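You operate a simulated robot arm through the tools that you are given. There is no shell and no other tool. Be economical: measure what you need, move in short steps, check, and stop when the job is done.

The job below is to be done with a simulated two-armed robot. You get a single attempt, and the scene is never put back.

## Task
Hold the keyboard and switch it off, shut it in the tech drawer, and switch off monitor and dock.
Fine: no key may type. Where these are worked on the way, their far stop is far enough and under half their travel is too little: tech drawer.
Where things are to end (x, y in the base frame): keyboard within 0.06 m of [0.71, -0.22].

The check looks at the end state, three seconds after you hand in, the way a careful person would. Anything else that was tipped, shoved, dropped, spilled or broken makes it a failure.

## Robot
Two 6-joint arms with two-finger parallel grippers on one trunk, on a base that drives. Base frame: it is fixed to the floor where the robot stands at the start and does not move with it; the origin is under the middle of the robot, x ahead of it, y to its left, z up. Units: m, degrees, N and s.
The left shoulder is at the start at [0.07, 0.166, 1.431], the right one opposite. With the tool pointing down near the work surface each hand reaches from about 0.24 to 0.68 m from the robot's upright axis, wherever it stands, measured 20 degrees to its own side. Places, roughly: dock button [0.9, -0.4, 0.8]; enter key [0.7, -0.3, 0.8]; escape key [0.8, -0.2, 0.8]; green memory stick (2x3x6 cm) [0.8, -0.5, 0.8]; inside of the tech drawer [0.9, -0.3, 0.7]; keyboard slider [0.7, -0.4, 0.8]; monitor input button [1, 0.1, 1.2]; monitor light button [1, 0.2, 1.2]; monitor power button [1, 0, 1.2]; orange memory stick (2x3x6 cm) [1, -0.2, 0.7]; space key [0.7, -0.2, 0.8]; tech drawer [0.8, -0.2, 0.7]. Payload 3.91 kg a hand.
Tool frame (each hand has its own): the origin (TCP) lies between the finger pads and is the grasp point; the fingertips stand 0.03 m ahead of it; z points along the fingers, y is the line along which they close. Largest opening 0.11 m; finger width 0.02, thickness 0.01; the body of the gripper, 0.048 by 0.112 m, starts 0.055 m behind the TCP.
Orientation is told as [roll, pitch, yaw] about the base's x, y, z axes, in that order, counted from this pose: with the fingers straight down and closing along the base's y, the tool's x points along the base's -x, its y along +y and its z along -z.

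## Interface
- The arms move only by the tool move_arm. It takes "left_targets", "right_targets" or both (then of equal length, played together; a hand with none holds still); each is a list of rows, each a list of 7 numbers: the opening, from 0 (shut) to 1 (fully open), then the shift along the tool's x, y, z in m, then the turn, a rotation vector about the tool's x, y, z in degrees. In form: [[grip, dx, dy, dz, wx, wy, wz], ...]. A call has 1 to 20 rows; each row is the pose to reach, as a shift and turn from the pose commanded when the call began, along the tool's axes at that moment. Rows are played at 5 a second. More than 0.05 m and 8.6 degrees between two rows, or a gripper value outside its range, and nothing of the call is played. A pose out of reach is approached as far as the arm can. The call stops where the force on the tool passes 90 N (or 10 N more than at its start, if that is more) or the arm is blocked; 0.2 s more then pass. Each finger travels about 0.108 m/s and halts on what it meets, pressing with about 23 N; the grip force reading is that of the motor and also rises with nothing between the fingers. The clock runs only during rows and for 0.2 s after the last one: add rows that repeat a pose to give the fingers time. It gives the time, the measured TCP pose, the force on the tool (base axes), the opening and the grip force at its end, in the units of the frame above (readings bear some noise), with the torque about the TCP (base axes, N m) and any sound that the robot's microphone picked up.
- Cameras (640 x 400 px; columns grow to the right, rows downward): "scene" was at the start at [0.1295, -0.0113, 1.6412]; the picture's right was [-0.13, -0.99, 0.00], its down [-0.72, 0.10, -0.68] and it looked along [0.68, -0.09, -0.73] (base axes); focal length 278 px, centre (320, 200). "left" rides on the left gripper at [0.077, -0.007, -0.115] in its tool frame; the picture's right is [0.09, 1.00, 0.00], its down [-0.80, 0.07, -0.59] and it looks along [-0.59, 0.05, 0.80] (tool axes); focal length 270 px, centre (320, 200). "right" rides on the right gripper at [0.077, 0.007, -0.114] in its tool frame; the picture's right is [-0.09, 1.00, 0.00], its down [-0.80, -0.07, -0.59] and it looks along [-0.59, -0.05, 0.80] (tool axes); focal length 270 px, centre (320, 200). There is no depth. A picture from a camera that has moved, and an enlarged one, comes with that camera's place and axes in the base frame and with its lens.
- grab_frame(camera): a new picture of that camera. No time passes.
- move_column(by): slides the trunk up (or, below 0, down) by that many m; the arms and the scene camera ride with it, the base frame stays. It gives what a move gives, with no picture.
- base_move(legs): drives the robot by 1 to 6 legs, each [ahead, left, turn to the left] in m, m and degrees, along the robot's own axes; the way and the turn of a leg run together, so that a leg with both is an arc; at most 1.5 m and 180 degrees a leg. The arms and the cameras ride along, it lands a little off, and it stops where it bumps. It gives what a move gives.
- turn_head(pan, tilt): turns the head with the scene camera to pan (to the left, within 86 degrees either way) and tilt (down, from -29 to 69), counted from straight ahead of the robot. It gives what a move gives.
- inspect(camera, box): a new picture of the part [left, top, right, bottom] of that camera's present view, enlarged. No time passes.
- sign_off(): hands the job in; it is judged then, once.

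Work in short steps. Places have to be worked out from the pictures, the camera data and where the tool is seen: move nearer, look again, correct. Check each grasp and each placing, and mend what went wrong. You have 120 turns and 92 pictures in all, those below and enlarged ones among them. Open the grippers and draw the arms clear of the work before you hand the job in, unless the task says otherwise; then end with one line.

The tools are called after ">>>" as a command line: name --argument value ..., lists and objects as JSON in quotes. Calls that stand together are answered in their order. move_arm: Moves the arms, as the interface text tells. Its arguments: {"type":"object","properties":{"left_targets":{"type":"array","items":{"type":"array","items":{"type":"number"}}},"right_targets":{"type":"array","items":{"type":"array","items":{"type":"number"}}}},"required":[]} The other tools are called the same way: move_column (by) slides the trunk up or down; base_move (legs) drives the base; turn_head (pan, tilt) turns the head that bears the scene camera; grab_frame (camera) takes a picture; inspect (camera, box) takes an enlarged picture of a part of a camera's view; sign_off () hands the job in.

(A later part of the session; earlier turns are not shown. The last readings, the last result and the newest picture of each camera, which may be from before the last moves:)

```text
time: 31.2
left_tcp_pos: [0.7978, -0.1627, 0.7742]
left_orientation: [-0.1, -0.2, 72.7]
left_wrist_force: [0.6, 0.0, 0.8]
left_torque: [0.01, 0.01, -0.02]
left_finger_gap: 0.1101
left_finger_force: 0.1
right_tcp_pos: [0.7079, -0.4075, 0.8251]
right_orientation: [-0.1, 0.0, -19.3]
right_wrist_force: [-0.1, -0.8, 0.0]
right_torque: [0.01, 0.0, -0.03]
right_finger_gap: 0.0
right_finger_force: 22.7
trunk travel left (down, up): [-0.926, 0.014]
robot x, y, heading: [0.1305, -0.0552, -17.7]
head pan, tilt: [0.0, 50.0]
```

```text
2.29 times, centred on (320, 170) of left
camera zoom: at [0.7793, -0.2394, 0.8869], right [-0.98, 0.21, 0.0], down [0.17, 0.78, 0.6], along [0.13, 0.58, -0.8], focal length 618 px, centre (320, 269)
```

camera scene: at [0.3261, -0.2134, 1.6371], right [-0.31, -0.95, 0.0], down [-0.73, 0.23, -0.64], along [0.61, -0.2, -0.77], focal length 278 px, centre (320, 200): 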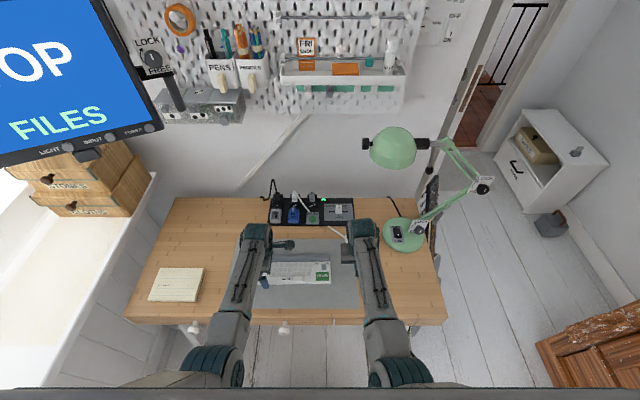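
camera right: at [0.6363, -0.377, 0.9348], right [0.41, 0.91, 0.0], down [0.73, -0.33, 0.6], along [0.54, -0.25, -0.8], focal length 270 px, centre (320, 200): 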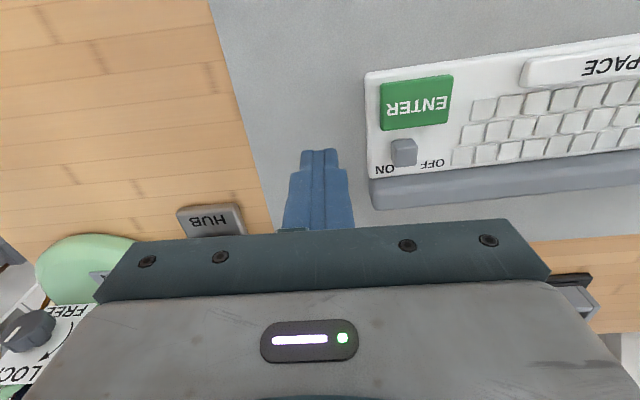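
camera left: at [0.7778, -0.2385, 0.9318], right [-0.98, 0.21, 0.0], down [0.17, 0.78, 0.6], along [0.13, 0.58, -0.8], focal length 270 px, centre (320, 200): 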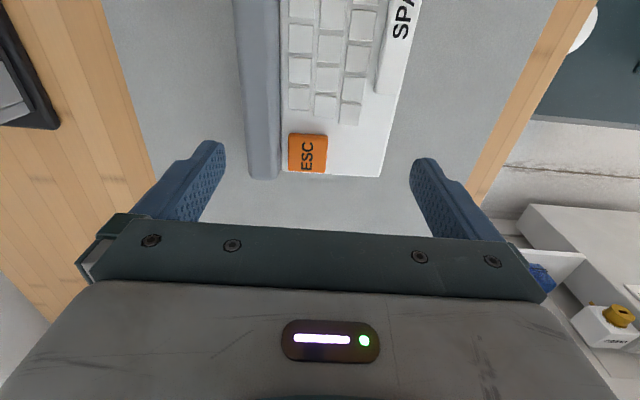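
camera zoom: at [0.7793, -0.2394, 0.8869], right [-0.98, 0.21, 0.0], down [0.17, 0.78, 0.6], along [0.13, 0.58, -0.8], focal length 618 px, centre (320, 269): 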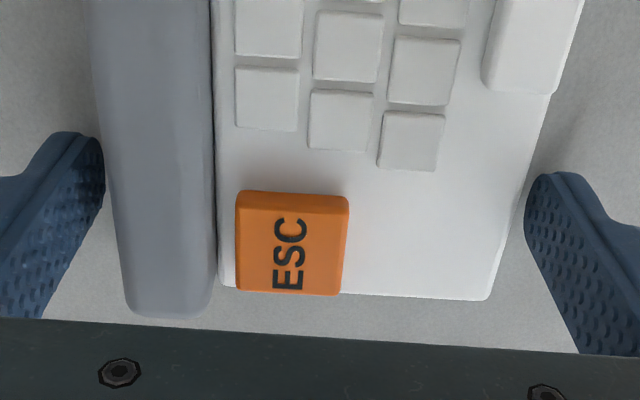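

The straddle is clean. I close the left gripper on the keyboard edges.

>>> move_arm --left_targets '[[0.95, 0, 0, 0, 0, 0, 0], [0.9, 0, 0, 0, 0, 0, 0], [0.85, 0, 0, 0, 0, 0, 0], [0.8, 0, 0, 0, 0, 0, 0], [0.8, 0, 0, 0, 0, 0, 0]]'

>>> inspect --camera "left" --box '[180, 100, 460, 240]'

>>> inspect --camera "right" --box '[280, 40, 480, 240]'

```text
time: 32.4
left_tcp_pos: [0.7951, -0.1637, 0.7744]
left_orientation: [-0.1, -0.2, 72.8]
left_wrist_force: [-2.2, 1.8, 2.7]
left_torque: [0.22, 0.45, 0.16]
left_finger_gap: 0.0998
left_finger_force: 22.9
right_tcp_pos: [0.7091, -0.4082, 0.8264]
right_orientation: [-0.1, -0.1, -19.3]
right_wrist_force: [0.3, 0.6, 0.8]
right_torque: [-0.01, 0.0, 0.0]
right_finger_gap: 0.0
right_finger_force: 22.9
trunk travel left (down, up): [-0.926, 0.014]
robot x, y, heading: [0.1324, -0.0557, -17.6]
head pan, tilt: [0.0, 50.0]
```

```text
2.29 times, centred on (320, 170) of left
camera zoom: at [0.7781, -0.2388, 0.8877], right [-0.98, 0.21, 0.0], down [0.17, 0.78, 0.6], along [0.13, 0.58, -0.8], focal length 618 px, centre (320, 269)
```

zoom: 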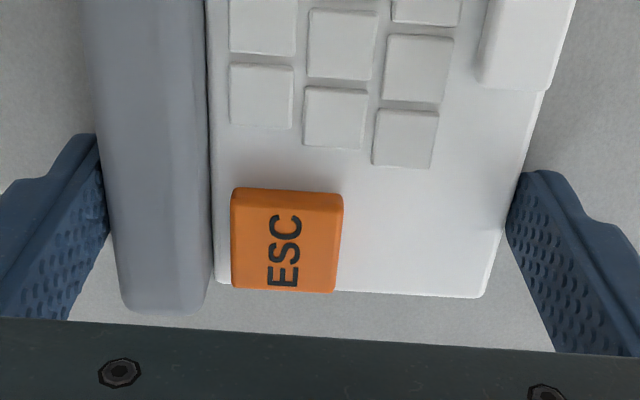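

```text
2.00 times, centred on (380, 140) of right
camera zoom: at [0.6388, -0.3755, 0.942], right [0.41, 0.91, 0.0], down [0.73, -0.33, 0.6], along [0.54, -0.25, -0.8], focal length 541 px, centre (200, 320)
```

zoom: 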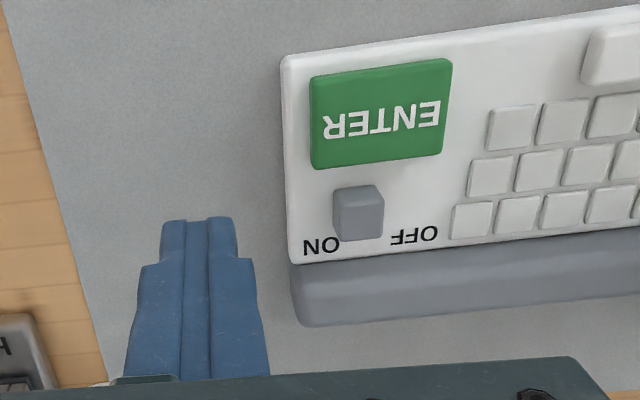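

The keyboard is held (gap 0.0998). I judge the slider at f≈0.804, l≈−0.118; I place the closed right fingertips just right of it, at l≈−0.15, tip height ≈0.762.

>>> move_arm --right_targets '[[0, -0.0035, 0.01, 0.01, 0, 0, -1.3], [0, -0.0035, 0.019, 0.025, 0, 0, -1.3], [0, -0.0035, 0.019, 0.034, 0, 0, -1.3], [0, -0.0035, 0.019, 0.034, 0, 0, -1.3]]'

>>> inspect --camera "right" --box '[260, 60, 460, 240]'

>>> inspect --camera "left" --box '[180, 0, 460, 140]'

```text
time: 33.4
left_tcp_pos: [0.7956, -0.1624, 0.7764]
left_orientation: [-0.1, -0.2, 72.6]
left_wrist_force: [-1.7, 2.0, 3.0]
left_torque: [0.27, 0.36, -0.01]
left_finger_gap: 0.1
left_finger_force: 22.9
right_tcp_pos: [0.7177, -0.3911, 0.7929]
right_orientation: [0.0, -0.1, -18.0]
right_wrist_force: [-0.5, -0.8, -0.5]
right_torque: [-0.04, -0.02, 0.01]
right_finger_gap: 0.0002
right_finger_force: 23.1
trunk travel left (down, up): [-0.926, 0.014]
robot x, y, heading: [0.1297, -0.0543, -18.1]
head pan, tilt: [0.0, 50.0]
```

```text
2.22 times, centred on (360, 150) of right
camera zoom: at [0.6463, -0.3607, 0.9079], right [0.39, 0.92, 0.0], down [0.74, -0.31, 0.6], along [0.55, -0.23, -0.8], focal length 601 px, centre (231, 311)
```

zoom: 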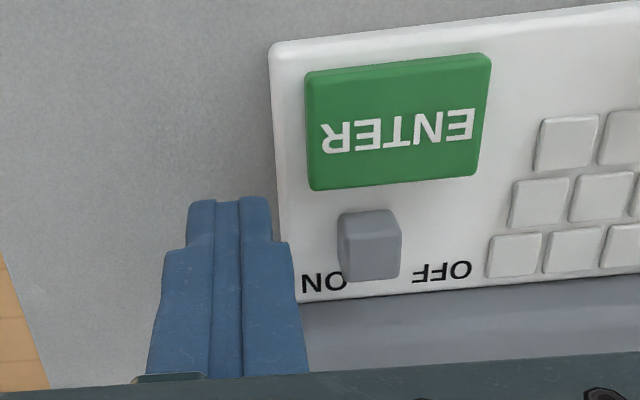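

```text
2.29 times, centred on (320, 70) of left
camera zoom: at [0.7782, -0.2389, 0.8877], right [-0.98, 0.21, 0.0], down [0.17, 0.78, 0.6], along [0.13, 0.58, -0.8], focal length 618 px, centre (320, 497)
```

zoom: 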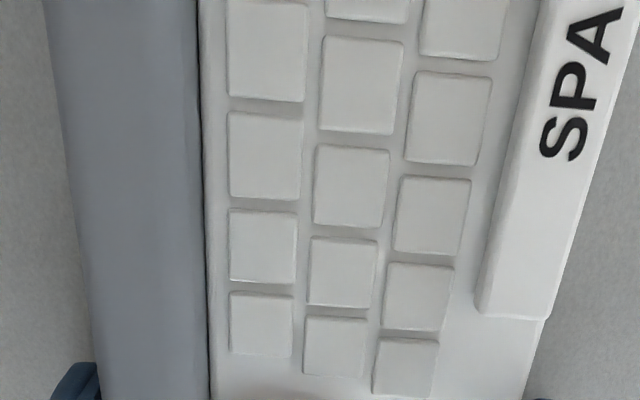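

Enter's near edge is at f≈0.792, so I shift 6 mm deeper for clearance, then push left and check force.

>>> move_arm --right_targets '[[0, -0.006, 0, 0, 0, 0, 0], [0, -0.006, 0.008, 0, 0, 0, 0], [0, -0.006, 0.014, 0, 0, 0, 0], [0, -0.006, 0.02, 0, 0, 0, 0], [0, -0.006, 0.025, 0, 0, 0, 0]]'

>>> inspect --camera "right" --box '[260, 60, 460, 240]'

```text
time: 34.6
left_tcp_pos: [0.7956, -0.1632, 0.7745]
left_orientation: [0.0, -0.2, 72.7]
left_wrist_force: [-2.4, 1.3, 1.8]
left_torque: [0.24, 0.36, 0.04]
left_finger_gap: 0.0998
left_finger_force: 23.2
right_tcp_pos: [0.7282, -0.3696, 0.793]
right_orientation: [-0.1, 0.1, -18.1]
right_wrist_force: [0.7, 0.0, -0.8]
right_torque: [-0.03, 0.04, 0.0]
right_finger_gap: 0.0001
right_finger_force: 23.3
trunk travel left (down, up): [-0.926, 0.014]
robot x, y, heading: [0.1309, -0.054, -17.7]
head pan, tilt: [0.0, 50.0]
```

```text
2.22 times, centred on (360, 150) of right
camera zoom: at [0.6593, -0.3384, 0.9073], right [0.39, 0.92, 0.0], down [0.74, -0.31, 0.6], along [0.55, -0.23, -0.8], focal length 601 px, centre (231, 311)
```

zoom: 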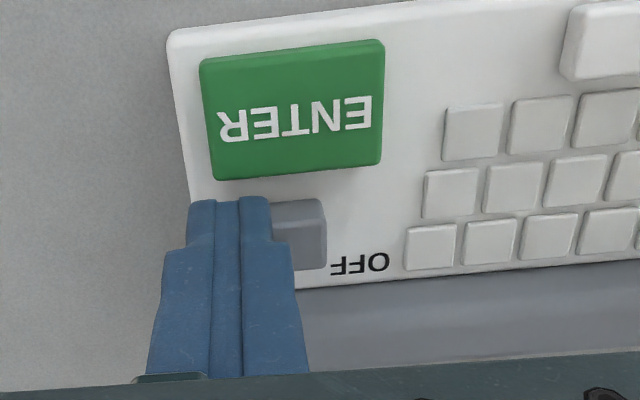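

Contact seems just made. I push on in small steps.

>>> move_arm --right_targets '[[0, 0, 0.004, 0, 0, 0, 0], [0, 0, 0.008, 0, 0, 0, 0], [0, 0, 0.012, 0, 0, 0, 0]]'

>>> inspect --camera "right" --box '[260, 60, 460, 240]'

```text
time: 35.4
left_tcp_pos: [0.7945, -0.1631, 0.7733]
left_orientation: [0.0, -0.2, 72.7]
left_wrist_force: [-0.9, 3.9, 1.8]
left_torque: [-0.11, 0.3, 0.18]
left_finger_gap: 0.0997
left_finger_force: 23.0
right_tcp_pos: [0.7337, -0.3598, 0.7926]
right_orientation: [-0.2, -0.1, -17.9]
right_wrist_force: [-2.2, -5.6, -0.6]
right_torque: [-0.13, 0.08, 0.01]
right_finger_gap: 0.0002
right_finger_force: 23.2
trunk travel left (down, up): [-0.926, 0.014]
robot x, y, heading: [0.1305, -0.0574, -17.8]
head pan, tilt: [0.0, 50.0]
```

```text
2.22 times, centred on (360, 150) of right
camera zoom: at [0.6632, -0.3294, 0.9068], right [0.39, 0.92, 0.0], down [0.74, -0.31, 0.6], along [0.55, -0.24, -0.8], focal length 601 px, centre (231, 311)
```

zoom: 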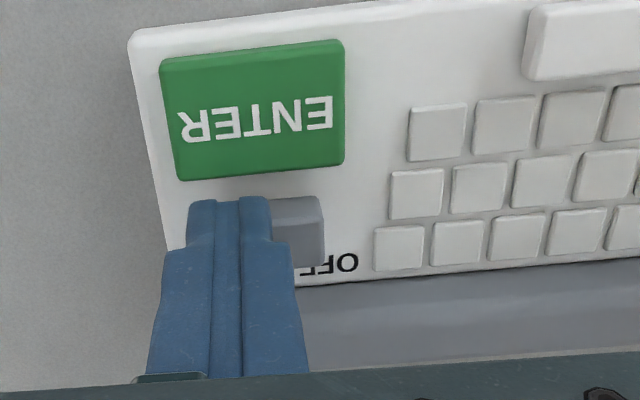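

The slider is moving (≈6 N) and the keyboard isn't. I continue until it stops.

>>> move_arm --right_targets '[[0, 0, 0.003, 0, 0, 0, 0], [0, 0, 0.006, 0, 0, 0, 0], [0, 0, 0.008, 0, 0, 0, 0]]'

>>> inspect --camera "right" --box '[260, 60, 460, 240]'

```text
time: 36.2
left_tcp_pos: [0.7965, -0.163, 0.7745]
left_orientation: [-0.2, -0.4, 72.7]
left_wrist_force: [2.8, 13.6, 3.4]
left_torque: [0.26, -0.09, -0.1]
left_finger_gap: 0.1001
left_finger_force: 22.4
right_tcp_pos: [0.7345, -0.3537, 0.7922]
right_orientation: [-0.2, -0.1, -18.1]
right_wrist_force: [-4.1, -18.6, 1.4]
right_torque: [-0.49, 0.14, -0.08]
right_finger_gap: 0.0
right_finger_force: 23.3
trunk travel left (down, up): [-0.926, 0.014]
robot x, y, heading: [0.1314, -0.0544, -17.6]
head pan, tilt: [0.0, 50.0]
```

```text
2.22 times, centred on (360, 150) of right
camera zoom: at [0.6652, -0.3224, 0.9068], right [0.39, 0.92, 0.0], down [0.74, -0.31, 0.6], along [0.55, -0.24, -0.8], focal length 601 px, centre (231, 311)
```

zoom: 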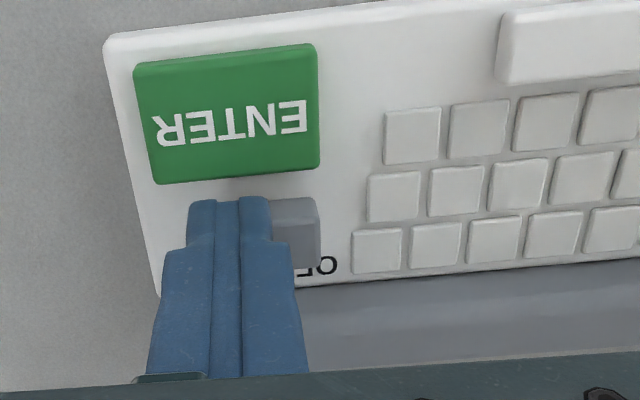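

Force rose to 19 N with the slider at OFF: it's at its stop. I back off, lift the right hand and check.

>>> move_arm --right_targets '[[0, 0, -0.015, 0, 0, 0, 0], [0, 0, -0.035, 0, 0, 0, 0], [0, 0, -0.045, -0.03, 0, 0, 0], [0, 0, -0.045, -0.07, 0, 0, 0]]'

>>> inspect --camera "right" --box '[320, 60, 520, 240]'

```text
time: 37.2
left_tcp_pos: [0.7955, -0.164, 0.7753]
left_orientation: [-0.1, -0.1, 72.5]
left_wrist_force: [-0.3, 1.1, 3.2]
left_torque: [0.73, 0.19, -0.13]
left_finger_gap: 0.1
left_finger_force: 22.7
right_tcp_pos: [0.7212, -0.3931, 0.8618]
right_orientation: [-0.2, 0.0, -17.9]
right_wrist_force: [0.1, -0.2, -0.2]
right_torque: [0.03, -0.07, 0.02]
right_finger_gap: 0.0
right_finger_force: 22.9
trunk travel left (down, up): [-0.926, 0.014]
robot x, y, heading: [0.1286, -0.0522, -17.6]
head pan, tilt: [0.0, 50.0]
```

```text
2.22 times, centred on (420, 150) of right
camera zoom: at [0.6508, -0.3633, 0.9763], right [0.39, 0.92, 0.0], down [0.74, -0.31, 0.59], along [0.55, -0.23, -0.8], focal length 601 px, centre (98, 311)
```

zoom: 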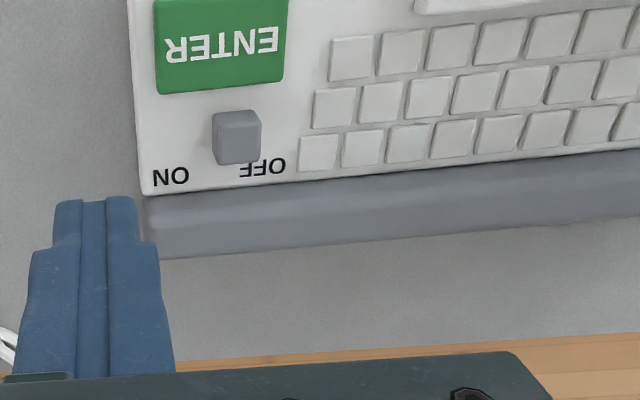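

The slider sits at OFF. I release the keyboard, lift the left hand straight up, and pull both hands back before driving in for the dock button.

>>> move_arm --left_targets '[[1, 0, 0, 0, 0, 0, 0], [1, 0, 0, 0, 0, 0, 0], [1, 0, 0, -0.02, 0, 0, 0], [1, 0, 0, -0.06, 0, 0, 0], [1, 0, 0, -0.1, 0, 0, 0], [1, -0.02, 0.04, -0.11, 0, 0, 0], [1, -0.05, 0.08, -0.11, 0, 0, 0], [1, -0.08, 0.11, -0.12, 0, 0, 0], [1, -0.11, 0.14, -0.13, 0, 0, 0], [1, -0.14, 0.17, -0.13, 0, 0, 0], [1, -0.16, 0.2, -0.13, 0, 0, 0]]' --right_targets '[[0, 0, 0, 0, 0, 0, 0], [0, 0, 0, 0, 0, 0, 0], [0, 0, 0, 0, 0, 0, 0], [0, 0.04, 0, 0, 0, 0, 0], [0, 0.08, 0, 0, 0, 0, 0], [0, 0.12, 0, 0, 0, 0, 0], [0, 0.12, -0.02, 0, 0, 0, 0], [0, 0.12, -0.03, 0, 0, 0, 0], [0, 0.12, -0.03, 0, 0, 0, 0], [0, 0.12, -0.03, 0, 0, 0, 0], [0, 0.12, -0.03, 0, 0, 0, 0]]'

>>> grab_frame --camera "scene"

```text
time: 39.6
left_tcp_pos: [0.65, 0.0476, 0.9048]
left_orientation: [-0.2, -0.2, 72.7]
left_wrist_force: [1.2, 0.3, -0.6]
left_torque: [-0.03, -0.02, 0.0]
left_finger_gap: 0.1101
left_finger_force: 0.1
right_tcp_pos: [0.5971, -0.3851, 0.8618]
right_orientation: [-0.1, -0.1, -18.0]
right_wrist_force: [-0.3, -0.8, -0.2]
right_torque: [0.01, -0.02, 0.0]
right_finger_gap: 0.0
right_finger_force: 23.2
trunk travel left (down, up): [-0.926, 0.014]
robot x, y, heading: [0.1296, -0.0549, -17.9]
head pan, tilt: [0.0, 50.0]
```

```text
52 pictures are left
camera scene: at [0.251, -0.0929, 1.6372], right [-0.31, -0.95, 0.0], down [-0.73, 0.23, -0.64], along [0.61, -0.2, -0.77], focal length 278 px, centre (320, 200)
```

scene: 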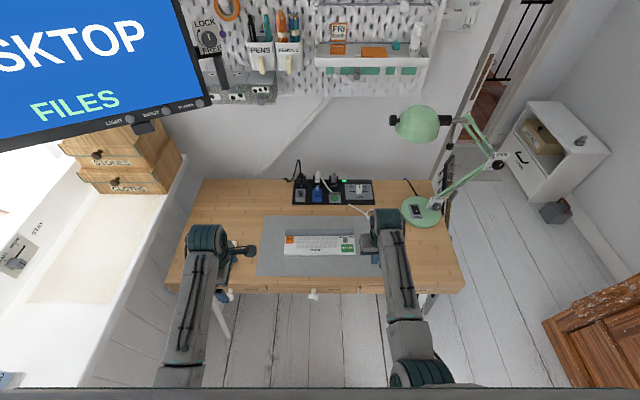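

I draw the left hand back further (monitor side), then drive forward 0.22 m and 0.04 m left so the right hand can reach the dock's POWER button (≈ f 1.00, l −0.076).

>>> move_arm --left_targets '[[1, 0, 0.04, -0.02, 0, 0, 0], [1, 0, 0.08, -0.04, 0, 0, 0], [1, 0, 0.12, -0.06, 0, 0, 0]]'

>>> base_move --legs '[[0.22, 0.04, 0]]'

>>> grab_frame --camera "right"

```text
time: 40.4
left_tcp_pos: [0.5349, 0.0833, 0.9656]
left_orientation: [-0.1, -0.2, 72.7]
left_wrist_force: [-0.3, -0.3, 0.4]
left_torque: [-0.01, -0.01, -0.02]
left_finger_gap: 0.11
left_finger_force: 0.1
right_tcp_pos: [0.5974, -0.3849, 0.8617]
right_orientation: [-0.1, -0.1, -18.0]
right_wrist_force: [0.4, 0.3, -0.4]
right_torque: [0.0, -0.01, 0.0]
right_finger_gap: 0.0
right_finger_force: 22.7
trunk travel left (down, up): [-0.926, 0.014]
robot x, y, heading: [0.1306, -0.0549, -17.9]
head pan, tilt: [0.0, 50.0]
```

```text
time: 42.1
left_tcp_pos: [0.7575, 0.0543, 0.9663]
left_orientation: [-0.1, -0.2, 72.7]
left_wrist_force: [0.2, -0.3, 0.2]
left_torque: [0.0, -0.02, 0.0]
left_finger_gap: 0.11
left_finger_force: 0.1
right_tcp_pos: [0.8213, -0.4149, 0.8637]
right_orientation: [-0.1, 0.0, -18.0]
right_wrist_force: [-0.1, 0.6, 0.0]
right_torque: [-0.02, 0.0, 0.02]
right_finger_gap: 0.0001
right_finger_force: 22.8
trunk travel left (down, up): [-0.926, 0.014]
robot x, y, heading: [0.3569, -0.0852, -18.0]
head pan, tilt: [0.0, 50.0]
```

```text
51 pictures are left
camera right: at [0.7502, -0.3841, 0.9773], right [0.39, 0.92, 0.0], down [0.74, -0.31, 0.6], along [0.55, -0.23, -0.8], focal length 270 px, centre (320, 200)
```

right: 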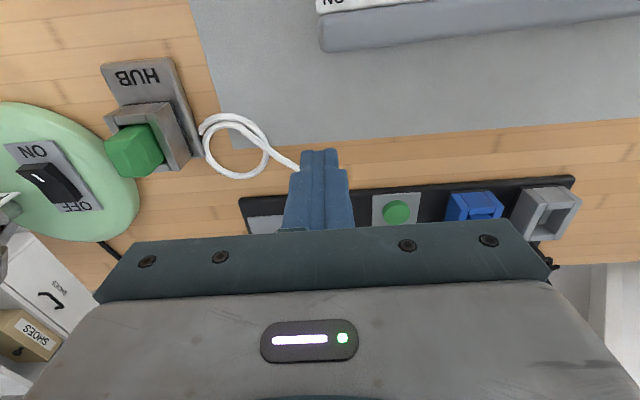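

The button shows at (0.929,−0.379), agreeing with before. I move above it at the present height and check.

>>> move_arm --right_targets '[[0, -0.03, 0.025, 0, 0, 0, 0], [0, -0.06, 0.05, 0, 0, 0, 0], [0, -0.0915, 0.068, 0, 0, 0, 0], [0, -0.0915, 0.068, 0.02, 0, 0, 0]]'

>>> inspect --camera "right" --box '[240, 100, 400, 240]'

>>> inspect --camera "scene" --box '[240, 160, 440, 300]'

```text
time: 43.1
left_tcp_pos: [0.7591, 0.0523, 0.9646]
left_orientation: [0.0, -0.1, 72.6]
left_wrist_force: [-0.2, 0.6, -0.4]
left_torque: [0.01, -0.01, 0.03]
left_finger_gap: 0.1098
left_finger_force: 0.0
right_tcp_pos: [0.9303, -0.377, 0.8437]
right_orientation: [-0.1, 0.0, -18.0]
right_wrist_force: [0.5, -0.2, 0.1]
right_torque: [0.03, -0.01, 0.0]
right_finger_gap: 0.0
right_finger_force: 22.7
trunk travel left (down, up): [-0.926, 0.014]
robot x, y, heading: [0.3554, -0.0891, -17.4]
head pan, tilt: [0.0, 50.0]
```

```text
2.86 times, centred on (320, 170) of right
camera zoom: at [0.8605, -0.3478, 0.9574], right [0.39, 0.92, 0.0], down [0.74, -0.31, 0.6], along [0.55, -0.23, -0.8], focal length 772 px, centre (320, 286)
```

zoom: 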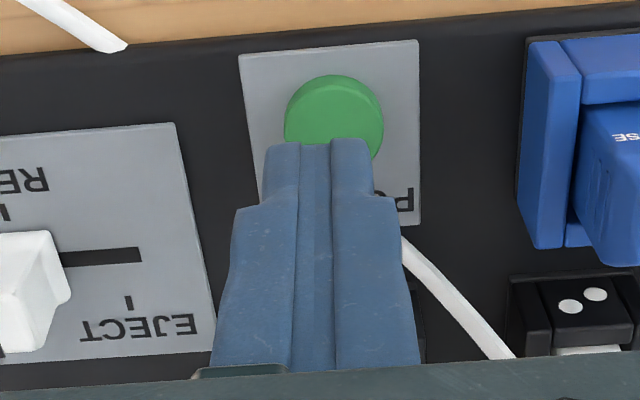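

```text
2.86 times, centred on (340, 230) of scene
camera zoom: at [0.4756, -0.1247, 1.6371], right [-0.3, -0.95, 0.0], down [-0.73, 0.23, -0.64], along [0.61, -0.2, -0.77], focal length 796 px, centre (263, 114)
```

zoom: 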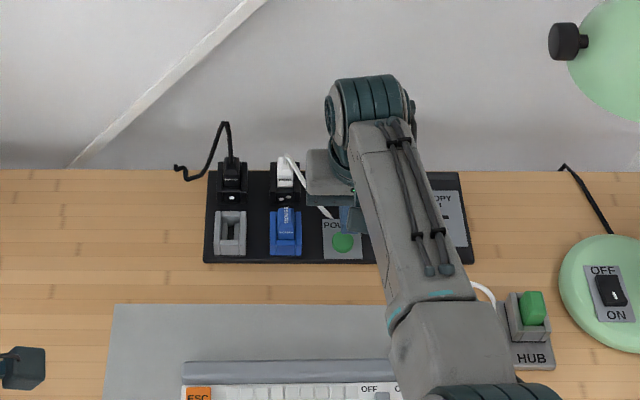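

Comparing the two views, the button top is lower (z≈0.757) and 12 mm deeper. I shift forward 12 mm and lower to just above it.

>>> move_arm --right_targets '[[0, -0.012, 0, 0.01, 0, 0, 0], [0, -0.012, 0, 0.03, 0, 0, 0], [0, -0.012, 0, 0.045, 0, 0, 0]]'

>>> inspect --camera "right" --box '[240, 100, 400, 240]'

```text
time: 43.9
left_tcp_pos: [0.7592, 0.0526, 0.9648]
left_orientation: [0.0, -0.2, 72.7]
left_wrist_force: [0.0, -0.5, 0.3]
left_torque: [-0.01, 0.02, 0.02]
left_finger_gap: 0.1102
left_finger_force: 0.0
right_tcp_pos: [0.9406, -0.3809, 0.7961]
right_orientation: [-0.1, -0.1, -18.0]
right_wrist_force: [-0.3, 0.0, 0.4]
right_torque: [0.04, -0.03, 0.01]
right_finger_gap: 0.0002
right_finger_force: 22.8
trunk travel left (down, up): [-0.926, 0.014]
robot x, y, heading: [0.3533, -0.0851, -17.6]
head pan, tilt: [0.0, 50.0]
```

```text
2.86 times, centred on (320, 170) of right
camera zoom: at [0.8708, -0.3511, 0.9115], right [0.39, 0.92, 0.0], down [0.74, -0.31, 0.6], along [0.55, -0.23, -0.8], focal length 772 px, centre (320, 286)
```

zoom: 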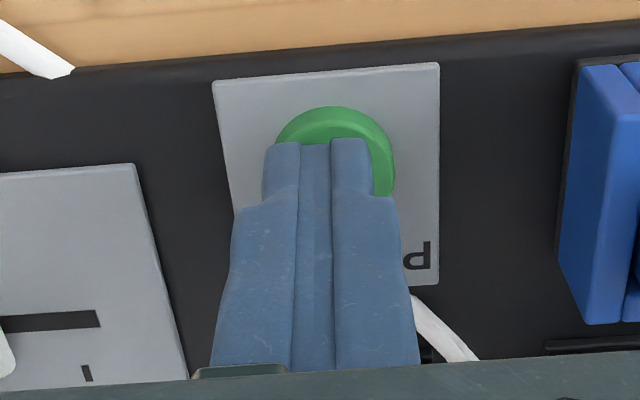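

Aligned. I press down in small steps.

>>> move_arm --right_targets '[[0, 0, 0.003, 0, 0, 0, 0], [0, 0, 0.003, 0.005, 0, 0, 0], [0, 0, 0.003, 0.01, 0, 0, 0]]'

```text
time: 44.7
left_tcp_pos: [0.7602, 0.0536, 0.9649]
left_orientation: [-0.1, -0.2, 72.7]
left_wrist_force: [-0.5, -0.9, 0.0]
left_torque: [0.0, -0.01, 0.03]
left_finger_gap: 0.1102
left_finger_force: 0.1
right_tcp_pos: [0.9418, -0.3785, 0.7858]
right_orientation: [0.0, 0.0, -17.9]
right_wrist_force: [0.9, 0.3, 3.0]
right_torque: [0.0, 0.02, -0.02]
right_finger_gap: 0.0
right_finger_force: 22.9
trunk travel left (down, up): [-0.926, 0.014]
robot x, y, heading: [0.3537, -0.0856, -17.8]
head pan, tilt: [0.0, 50.0]
heard: click
```

A click was heard at 3 N. I lift straight up and check the dock's light.

>>> move_arm --right_targets '[[0, 0, 0, -0.02, 0, 0, 0], [0, 0, 0, -0.06, 0, 0, 0], [0, 0.03, -0.02, -0.07, 0, 0, 0], [0, 0.07, -0.05, -0.07, 0, 0, 0], [0, 0.11, -0.08, -0.07, 0, 0, 0], [0, 0.15, -0.1, -0.07, 0, 0, 0], [0, 0.19, -0.1, -0.07, 0, 0, 0], [0, 0.23, -0.1, -0.07, 0, 0, 0]]'

>>> grab_frame --camera "scene"

>>> inspect --camera "scene" --box '[280, 180, 400, 260]'

```text
time: 46.5
left_tcp_pos: [0.7584, 0.0535, 0.9666]
left_orientation: [-0.1, -0.2, 72.7]
left_wrist_force: [-1.0, 1.0, 1.2]
left_torque: [-0.02, 0.0, -0.01]
left_finger_gap: 0.1099
left_finger_force: 0.0
right_tcp_pos: [0.6897, -0.4037, 0.8581]
right_orientation: [-0.1, -0.2, -18.0]
right_wrist_force: [-1.0, 0.9, 0.2]
right_torque: [0.01, -0.02, -0.01]
right_finger_gap: 0.0001
right_finger_force: 23.3
trunk travel left (down, up): [-0.926, 0.014]
robot x, y, heading: [0.355, -0.086, -18.1]
head pan, tilt: [0.0, 50.0]
```

```text
47 pictures are left
camera scene: at [0.4738, -0.1229, 1.6373], right [-0.3, -0.95, 0.0], down [-0.73, 0.23, -0.64], along [0.61, -0.2, -0.77], focal length 278 px, centre (320, 200)
```

scene: 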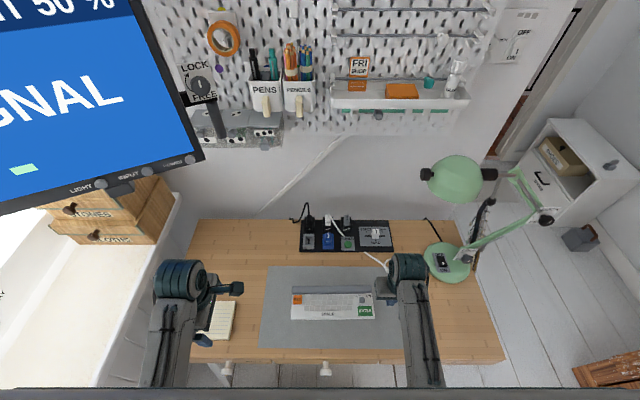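

```text
5.00 times, centred on (340, 220) of scene
camera zoom: at [0.4738, -0.1229, 1.6373], right [-0.3, -0.95, 0.0], down [-0.73, 0.23, -0.64], along [0.61, -0.2, -0.77], focal length 1392 px, centre (220, 100)
```

zoom: 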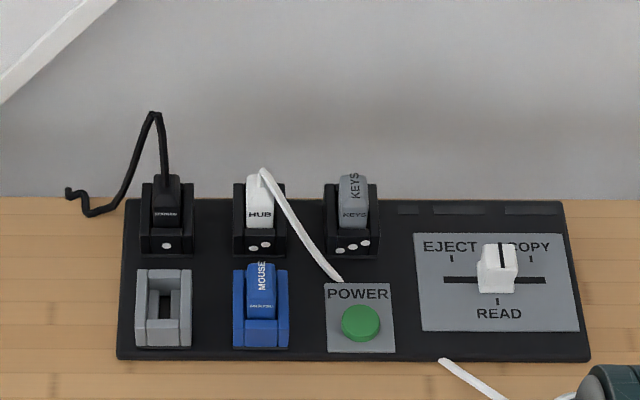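

The dock light is off. Two views put the monitor POWER button at about (0.986, 0.004, 1.234), the screen facing along heading ≈10°. I raise the right hand and reposition the base so the left hand can press it horizontally.

>>> move_arm --right_targets '[[0, 0.02, 0, -0.04, 0, 0, 0], [0, 0.04, 0, -0.08, 0, 0, 0], [0, 0.05, 0, -0.12, 0, 0, 0], [0, 0.05, 0, -0.14, 0, 0, 0]]' --left_targets '[[0.5, 0, 0, -0.01, 0, 0, 0], [0, 0, 0, -0.02, 0, 0, 0], [0, 0, 0, -0.03, 0, 0, 0], [0, 0, 0, -0.03, 0, 0, 0]]'

>>> base_move --legs '[[-0.036, -0.275, 0], [0, 0, 28.4]]'

```text
time: 47.5
left_tcp_pos: [0.7574, 0.0551, 0.9729]
left_orientation: [-0.2, -0.2, 72.7]
left_wrist_force: [0.3, -0.4, -0.6]
left_torque: [-0.01, 0.0, -0.01]
left_finger_gap: 0.0
left_finger_force: 22.8
left hand out of reach, approached as far as the arm can: row 2, 3, 4
right_tcp_pos: [0.6436, -0.3774, 0.9792]
right_orientation: [-0.2, -0.2, -17.8]
right_wrist_force: [-0.4, 0.0, 1.0]
right_torque: [0.0, -0.02, -0.02]
right_finger_gap: 0.0001
right_finger_force: 23.5
right hand out of reach, approached as far as the arm can: row 4
trunk travel left (down, up): [-0.926, 0.014]
robot x, y, heading: [0.355, -0.0829, -17.7]
head pan, tilt: [0.0, 50.0]
```

```text
time: 50.9
left_tcp_pos: [0.5251, -0.025, 0.9738]
left_orientation: [-0.3, -0.2, 100.9]
left_wrist_force: [0.7, -0.3, -0.3]
left_torque: [0.05, -0.01, 0.07]
left_finger_gap: 0.0
left_finger_force: 23.3
right_tcp_pos: [0.6299, -0.4621, 0.9789]
right_orientation: [-0.2, -0.2, 10.3]
right_wrist_force: [0.5, -1.1, 0.1]
right_torque: [-0.02, -0.02, 0.01]
right_finger_gap: 0.0
right_finger_force: 23.5
trunk travel left (down, up): [-0.926, 0.014]
robot x, y, heading: [0.2353, -0.3354, 10.7]
head pan, tilt: [0.0, 50.0]
```

Now I swing the left tool up to horizontal (fingers forward, closing vertically) while reaching out and up, stopping well short of the monitor.

>>> move_arm --left_targets '[[0, 0.005, -0.04, 0, 8, 0, 0], [0, 0.01, -0.08, 0, 16, 0, 0], [0, 0.015, -0.11, -0.02, 24, 0, 0], [0, 0.02, -0.14, -0.04, 32, 0, 0], [0, 0.025, -0.16, -0.07, 40, 0, 0], [0, 0.03, -0.18, -0.1, 48, 0, 0], [0, 0.035, -0.2, -0.13, 56, 0, 0], [0, 0.04, -0.22, -0.16, 64, 0, 0], [0, 0.045, -0.24, -0.19, 72, 0, 0], [0, 0.05, -0.25, -0.22, 80, 0, 0], [0, 0.057, -0.26, -0.25, 88, 0, 0], [0, 0.057, -0.26, -0.26, 90, 0, 0]]'

>>> grab_frame --camera "left"

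>>> turn_head --pan 10 --tilt 25

>>> grab_frame --camera "scene"

```text
time: 53.5
left_tcp_pos: [0.7912, -0.0332, 1.2349]
left_orientation: [-90.3, -0.2, 100.9]
left_wrist_force: [0.2, -0.7, -0.3]
left_torque: [-0.01, 0.02, 0.02]
left_finger_gap: 0.0002
left_finger_force: 22.8
right_tcp_pos: [0.6293, -0.4616, 0.9792]
right_orientation: [-0.1, -0.1, 10.2]
right_wrist_force: [0.7, -0.4, -0.4]
right_torque: [0.0, 0.0, -0.03]
right_finger_gap: 0.0002
right_finger_force: 23.1
trunk travel left (down, up): [-0.926, 0.014]
robot x, y, heading: [0.2399, -0.3387, 10.2]
head pan, tilt: [0.0, 50.0]
```

```text
45 pictures are left
camera left: at [0.6925, -0.1287, 1.2394], right [0.02, -0.08, -1.0], down [-0.73, 0.68, -0.07], along [0.68, 0.73, -0.05], focal length 270 px, centre (320, 200)
```

left: 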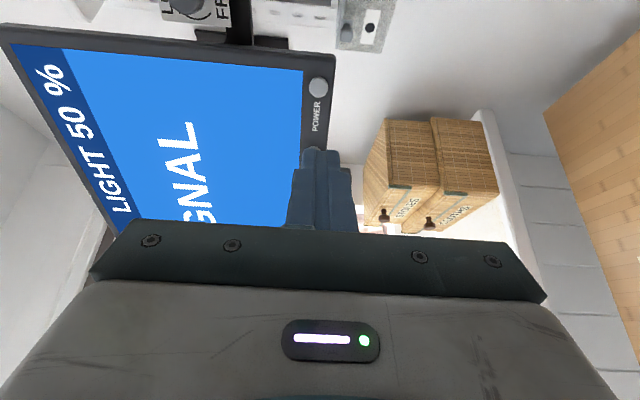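

```text
time: 54.4
left_tcp_pos: [0.7906, -0.0321, 1.2334]
left_orientation: [-90.3, -0.2, 100.8]
left_wrist_force: [-0.8, 0.7, -0.1]
left_torque: [0.01, -0.02, 0.02]
left_finger_gap: 0.0
left_finger_force: 23.1
right_tcp_pos: [0.6298, -0.46, 0.9791]
right_orientation: [0.0, -0.2, 10.2]
right_wrist_force: [-0.1, 0.4, -1.0]
right_torque: [0.0, -0.01, -0.01]
right_finger_gap: 0.0001
right_finger_force: 22.3
trunk travel left (down, up): [-0.926, 0.014]
robot x, y, heading: [0.2344, -0.3371, 10.7]
head pan, tilt: [10.0, 25.0]
```

```text
44 pictures are left
camera scene: at [0.3715, -0.2985, 1.6744], right [0.35, -0.94, 0.0], down [-0.4, -0.15, -0.91], along [0.85, 0.32, -0.42], focal length 278 px, centre (320, 200)
```

scene: 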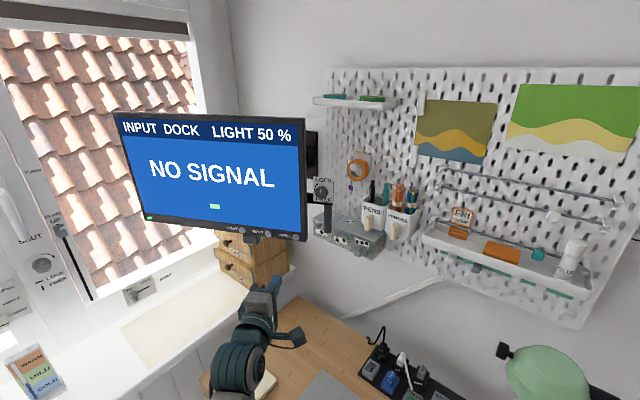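

The left camera confirms the POWER button at (0.986, 0.005, 1.235), dead ahead of the fingertips (gap ≈0.168 m). I advance to about 2 cm short and check.

>>> move_arm --left_targets '[[0, 0, 0, 0.04, 0, 0, 0], [0, 0, 0, 0.08, 0, 0, 0], [0, 0, 0, 0.12, 0, 0, 0], [0, 0, 0, 0.145, 0, 0, 0]]'

>>> inspect --camera "left" --box '[240, 80, 400, 220]'

```text
time: 55.4
left_tcp_pos: [0.9343, -0.0063, 1.2324]
left_orientation: [-90.2, -0.1, 100.9]
left_wrist_force: [-0.1, -0.4, 0.5]
left_torque: [0.01, -0.01, -0.02]
left_finger_gap: 0.0001
left_finger_force: 22.8
right_tcp_pos: [0.6296, -0.4603, 0.9796]
right_orientation: [-0.1, -0.2, 10.2]
right_wrist_force: [0.7, 0.6, -0.4]
right_torque: [-0.01, 0.0, 0.0]
right_finger_gap: 0.0
right_finger_force: 23.0
trunk travel left (down, up): [-0.926, 0.014]
robot x, y, heading: [0.2366, -0.3414, 10.8]
head pan, tilt: [10.0, 25.0]
```

```text
2.86 times, centred on (320, 150) of left
camera zoom: at [0.8358, -0.102, 1.2389], right [0.02, -0.08, -1.0], down [-0.73, 0.67, -0.07], along [0.68, 0.73, -0.05], focal length 772 px, centre (320, 343)
```

zoom: 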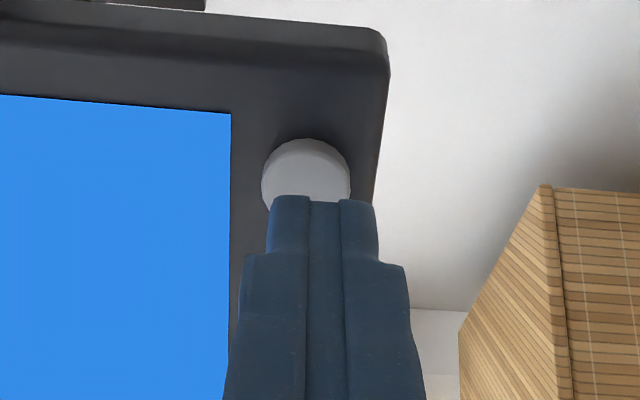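

Button confirmed 23 mm ahead, 3 mm higher. I advance and press until a click.

>>> move_arm --left_targets '[[0, 0, -0.003, 0.01, 0, 0, 0], [0, 0, -0.003, 0.018, 0, 0, 0], [0, 0, -0.003, 0.023, 0, 0, 0]]'

```text
time: 56.2
left_tcp_pos: [0.9536, -0.0, 1.2367]
left_orientation: [-90.2, -0.2, 100.9]
left_wrist_force: [0.3, -0.9, -0.1]
left_torque: [-0.01, -0.04, 0.0]
left_finger_gap: 0.0
left_finger_force: 23.4
right_tcp_pos: [0.6292, -0.4606, 0.979]
right_orientation: [-0.2, -0.3, 10.1]
right_wrist_force: [0.3, 0.1, 0.7]
right_torque: [-0.01, 0.03, 0.0]
right_finger_gap: 0.0
right_finger_force: 22.7
trunk travel left (down, up): [-0.926, 0.014]
robot x, y, heading: [0.2357, -0.3409, 10.5]
head pan, tilt: [10.0, 25.0]
heard: click
```

A click. I draw back and look at the monitor.

>>> move_arm --left_targets '[[0, 0, 0, -0.04, 0, 0, 0], [0, 0, 0, -0.08, 0, 0, 0], [0, 0, 0, -0.12, 0, 0, 0], [0, 0, 0, -0.16, 0, 0, 0]]'

>>> grab_frame --camera "scene"

```text
time: 57.2
left_tcp_pos: [0.7963, -0.0333, 1.2383]
left_orientation: [-90.2, -0.2, 100.9]
left_wrist_force: [-0.1, -0.6, -0.3]
left_torque: [0.03, -0.01, 0.0]
left_finger_gap: 0.0
left_finger_force: 22.9
right_tcp_pos: [0.6275, -0.4624, 0.9795]
right_orientation: [-0.3, -0.3, 10.2]
right_wrist_force: [-0.9, -0.5, 0.1]
right_torque: [-0.01, -0.04, -0.02]
right_finger_gap: 0.0
right_finger_force: 22.8
trunk travel left (down, up): [-0.926, 0.014]
robot x, y, heading: [0.2334, -0.3368, 10.3]
head pan, tilt: [10.0, 25.0]
```

```text
42 pictures are left
camera scene: at [0.3688, -0.2993, 1.6748], right [0.35, -0.94, 0.0], down [-0.39, -0.15, -0.91], along [0.85, 0.32, -0.42], focal length 278 px, centre (320, 200)
```

scene: 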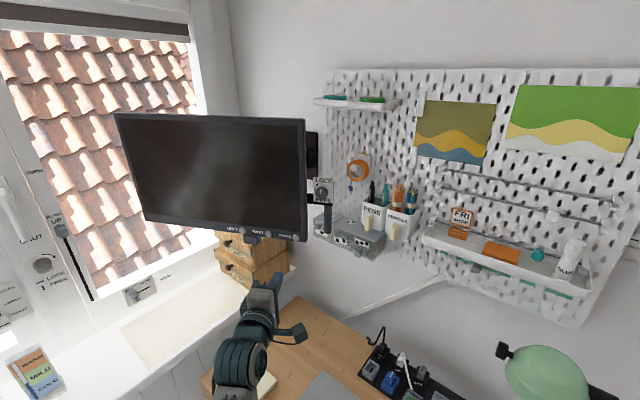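

Monitor is off. I fold the left tool back to pointing down along the reversed path.

>>> move_arm --left_targets '[[0, -0.005, 0.03, -0.01, -8, 0, 0], [0, -0.01, 0.06, -0.02, -16, 0, 0], [0, -0.015, 0.09, -0.03, -24, 0, 0], [0, -0.02, 0.12, -0.05, -32, 0, 0], [0, -0.025, 0.15, -0.07, -40, 0, 0], [0, -0.03, 0.18, -0.09, -48, 0, 0], [0, -0.035, 0.21, -0.11, -56, 0, 0], [0, -0.04, 0.24, -0.13, -64, 0, 0], [0, -0.045, 0.26, -0.16, -72, 0, 0], [0, -0.05, 0.28, -0.18, -80, 0, 0], [0, -0.057, 0.29, -0.21, -88, 0, 0], [0, -0.057, 0.3, -0.22, -90, 0, 0]]'

```text
time: 59.8
left_tcp_pos: [0.5713, -0.0144, 0.936]
left_orientation: [-0.2, -0.2, 100.9]
left_wrist_force: [-0.2, 0.3, 0.4]
left_torque: [0.02, -0.02, -0.03]
left_finger_gap: 0.0001
left_finger_force: 22.9
right_tcp_pos: [0.6295, -0.461, 0.9786]
right_orientation: [-0.2, -0.3, 10.3]
right_wrist_force: [0.6, -0.7, -0.3]
right_torque: [-0.02, -0.01, -0.01]
right_finger_gap: 0.0002
right_finger_force: 23.3
trunk travel left (down, up): [-0.926, 0.014]
robot x, y, heading: [0.2353, -0.3395, 10.4]
head pan, tilt: [10.0, 25.0]
```

I'll use the left hand for the drawer too (base to the right, where it also reaches the keyboard). I turn the base back to −18°, back off and shift left.

>>> base_move --legs '[[0, 0, -28.4], [-0.228, 0, 0], [0, 0.13, 0]]'

>>> move_arm --left_targets '[[0.2, 0, 0, 0, 0, 0, 8], [0.3, 0, 0, 0, 0, 0, 16], [0.5, 0, 0, 0, 0, 0, 24], [0.6, 0, 0, 0, 0, 0, 32], [0.6, 0, 0, 0, 0, 0, 40], [0.6, 0, 0, 0, 0, 0, 48], [0.6, 0, 0, 0, 0, 0, 56], [0.6, 0, 0, 0, 0, 0, 64], [0.6, 0, 0, 0, 0, 0, 72], [0.6, 0, 0, 0, 0, 0, 80], [0.6, 0, 0, 0, 0, 0, 88], [0.6, 0, 0, 0, 0, 0, 90]]'

>>> turn_head --pan 0 --tilt 50

>>> grab_frame --camera "scene"

>>> grab_frame --camera "left"

```text
time: 63.8
left_tcp_pos: [0.5155, -0.0251, 0.9358]
left_orientation: [-0.3, -0.3, 71.9]
left_wrist_force: [-0.4, 0.6, -0.6]
left_torque: [0.02, -0.01, 0.0]
left_finger_gap: 0.0
left_finger_force: 22.6
right_tcp_pos: [0.3488, -0.4433, 0.9782]
right_orientation: [-0.2, -0.3, -18.7]
right_wrist_force: [0.1, 0.0, 0.0]
right_torque: [0.02, -0.01, 0.04]
right_finger_gap: 0.0
right_finger_force: 22.7
trunk travel left (down, up): [-0.926, 0.014]
robot x, y, heading: [0.0627, -0.1448, -18.7]
head pan, tilt: [10.0, 25.0]
```

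```text
time: 66.4
left_tcp_pos: [0.5161, -0.0235, 0.9353]
left_orientation: [0.1, -0.3, -18.2]
left_wrist_force: [-0.5, 0.0, -0.7]
left_torque: [-0.02, 0.01, 0.02]
left_finger_gap: 0.0661
left_finger_force: 0.1
right_tcp_pos: [0.3511, -0.4428, 0.9788]
right_orientation: [-0.2, -0.2, -18.6]
right_wrist_force: [0.0, -0.1, -0.3]
right_torque: [0.0, 0.03, 0.02]
right_finger_gap: 0.0001
right_finger_force: 23.4
trunk travel left (down, up): [-0.926, 0.014]
robot x, y, heading: [0.0608, -0.1454, -18.5]
head pan, tilt: [10.0, 25.0]
```

```text
time: 67.3
left_tcp_pos: [0.5159, -0.023, 0.936]
left_orientation: [0.1, -0.1, -18.1]
left_wrist_force: [1.0, 0.0, -0.1]
left_torque: [0.03, 0.0, 0.02]
left_finger_gap: 0.066
left_finger_force: 0.0
right_tcp_pos: [0.3506, -0.4421, 0.9791]
right_orientation: [-0.2, -0.2, -18.7]
right_wrist_force: [0.3, 0.1, -0.1]
right_torque: [0.05, 0.01, 0.01]
right_finger_gap: 0.0
right_finger_force: 22.9
trunk travel left (down, up): [-0.926, 0.014]
robot x, y, heading: [0.064, -0.1452, -18.4]
head pan, tilt: [0.0, 50.0]
```

```text
41 pictures are left
camera scene: at [0.1856, -0.1859, 1.6371], right [-0.32, -0.95, 0.0], down [-0.73, 0.24, -0.64], along [0.61, -0.2, -0.77], focal length 278 px, centre (320, 200)
```

scene: 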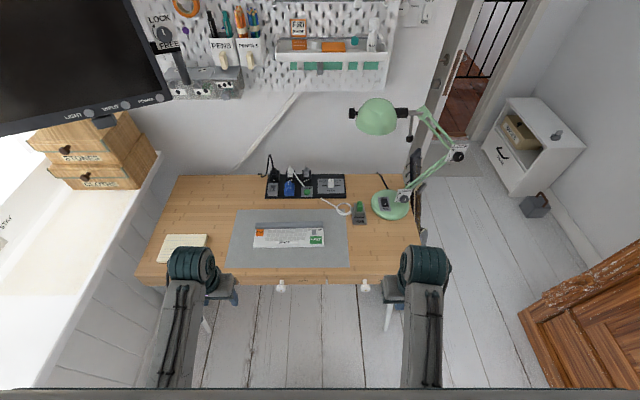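

```text
40 pictures are left
camera left: at [0.4396, -0.0059, 1.049], right [0.23, 0.97, 0.0], down [0.78, -0.18, 0.6], along [0.58, -0.13, -0.8], focal length 270 px, centre (320, 200)
```

left: 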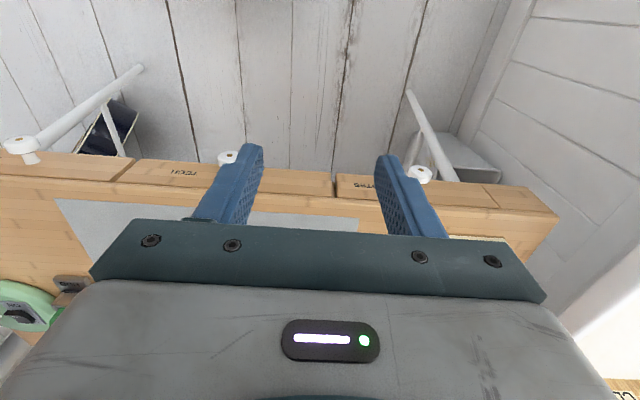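

The TECH knob triangulates to about (0.60,−0.18,0.69) (f≈0.627, l≈0.0145). I move the left hand above and slightly in front of it and look.

>>> move_arm --left_targets '[[0.6, -0.02, -0.03, 0.02, 0, 0, 0], [0.6, -0.04, -0.06, 0.04, 0, 0, 0], [0.6, -0.06, -0.09, 0.06, 0, 0, 0], [0.6, -0.08, -0.11, 0.09, 0, 0, 0], [0.6, -0.1, -0.123, 0.12, 0, 0, 0], [0.6, -0.1, -0.123, 0.136, 0, 0, 0]]'

>>> grab_frame --camera "left"

>>> inspect --camera "scene" --box '[210, 210, 370, 310]'

```text
time: 68.7
left_tcp_pos: [0.5718, -0.1708, 0.7991]
left_orientation: [0.1, -0.3, -18.0]
left_wrist_force: [-0.7, -0.2, 0.3]
left_torque: [-0.04, 0.01, -0.02]
left_finger_gap: 0.0662
left_finger_force: 0.1
right_tcp_pos: [0.3488, -0.4422, 0.979]
right_orientation: [-0.2, -0.2, -18.7]
right_wrist_force: [-0.4, -0.1, 0.8]
right_torque: [-0.03, 0.0, 0.02]
right_finger_gap: 0.0002
right_finger_force: 23.0
trunk travel left (down, up): [-0.926, 0.014]
robot x, y, heading: [0.064, -0.1486, -18.8]
head pan, tilt: [0.0, 50.0]
```

```text
39 pictures are left
camera left: at [0.496, -0.1532, 0.9128], right [0.23, 0.97, 0.0], down [0.78, -0.18, 0.6], along [0.58, -0.13, -0.8], focal length 270 px, centre (320, 200)
```

left: 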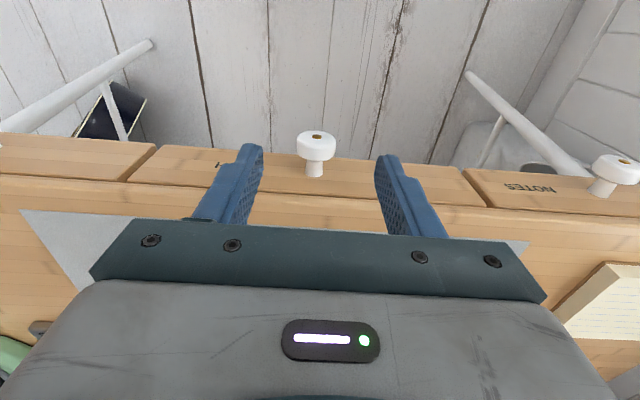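

```text
4.00 times, centred on (290, 260) of scene
camera zoom: at [0.1853, -0.1852, 1.6371], right [-0.32, -0.95, 0.0], down [-0.73, 0.24, -0.64], along [0.61, -0.2, -0.77], focal length 1114 px, centre (440, -40)
```

zoom: 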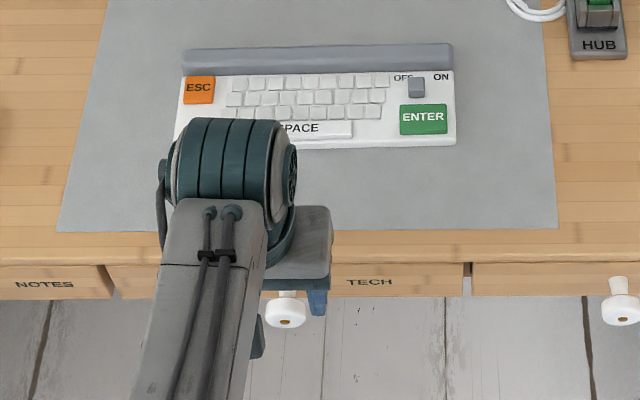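

The knob's head is ≈3.4 cm wide at about f≈0.615, z≈0.70. I lower the open fingers around it and look.

>>> move_arm --left_targets '[[0.6, -0.01, 0, 0.03, 0, 0, 0], [0.6, -0.0165, 0, 0.06, 0, 0, 0], [0.6, -0.0165, 0, 0.09, 0, 0, 0], [0.6, -0.0165, 0, 0.099, 0, 0, 0]]'

>>> grab_frame --camera "left"

```text
time: 69.7
left_tcp_pos: [0.5897, -0.1766, 0.7002]
left_orientation: [0.1, -0.2, -18.1]
left_wrist_force: [-0.2, 0.4, -0.1]
left_torque: [0.03, -0.01, 0.0]
left_finger_gap: 0.0659
left_finger_force: 0.0
right_tcp_pos: [0.3504, -0.4435, 0.9795]
right_orientation: [-0.2, -0.2, -18.8]
right_wrist_force: [0.6, 0.9, 0.7]
right_torque: [-0.04, 0.01, 0.02]
right_finger_gap: 0.0003
right_finger_force: 23.2
trunk travel left (down, up): [-0.926, 0.014]
robot x, y, heading: [0.0689, -0.1485, -18.5]
head pan, tilt: [0.0, 50.0]
```

```text
37 pictures are left
camera left: at [0.5136, -0.1585, 0.8135], right [0.23, 0.97, 0.0], down [0.78, -0.18, 0.6], along [0.58, -0.13, -0.8], focal length 270 px, centre (320, 200)
```

left: 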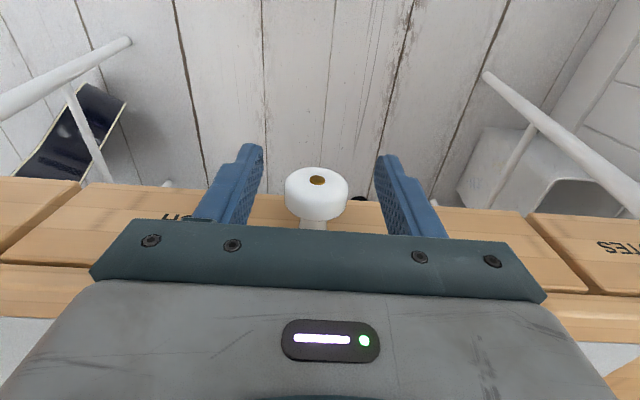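

The TCP sits right on the knob's head. I nudge 4 mm forward and close.

>>> move_arm --left_targets '[[0.6, -0.004, 0, 0, 0, 0, 0], [0.4, -0.004, 0, 0, 0, 0, 0], [0.2, -0.004, 0, 0, 0, 0, 0], [0.1, -0.004, 0, 0, 0, 0, 0], [0.1, -0.004, 0, 0, 0, 0, 0]]'

```text
time: 70.9
left_tcp_pos: [0.5935, -0.1792, 0.6998]
left_orientation: [0.0, -0.2, -18.1]
left_wrist_force: [-2.2, -6.6, -4.6]
left_torque: [-0.26, -0.04, -0.06]
left_finger_gap: 0.0345
left_finger_force: 45.3
right_tcp_pos: [0.3507, -0.4423, 0.9788]
right_orientation: [-0.1, -0.2, -18.7]
right_wrist_force: [0.3, 0.2, -0.5]
right_torque: [0.02, 0.0, 0.0]
right_finger_gap: 0.0001
right_finger_force: 23.0
trunk travel left (down, up): [-0.926, 0.014]
robot x, y, heading: [0.0677, -0.1448, -18.4]
head pan, tilt: [0.0, 50.0]
```

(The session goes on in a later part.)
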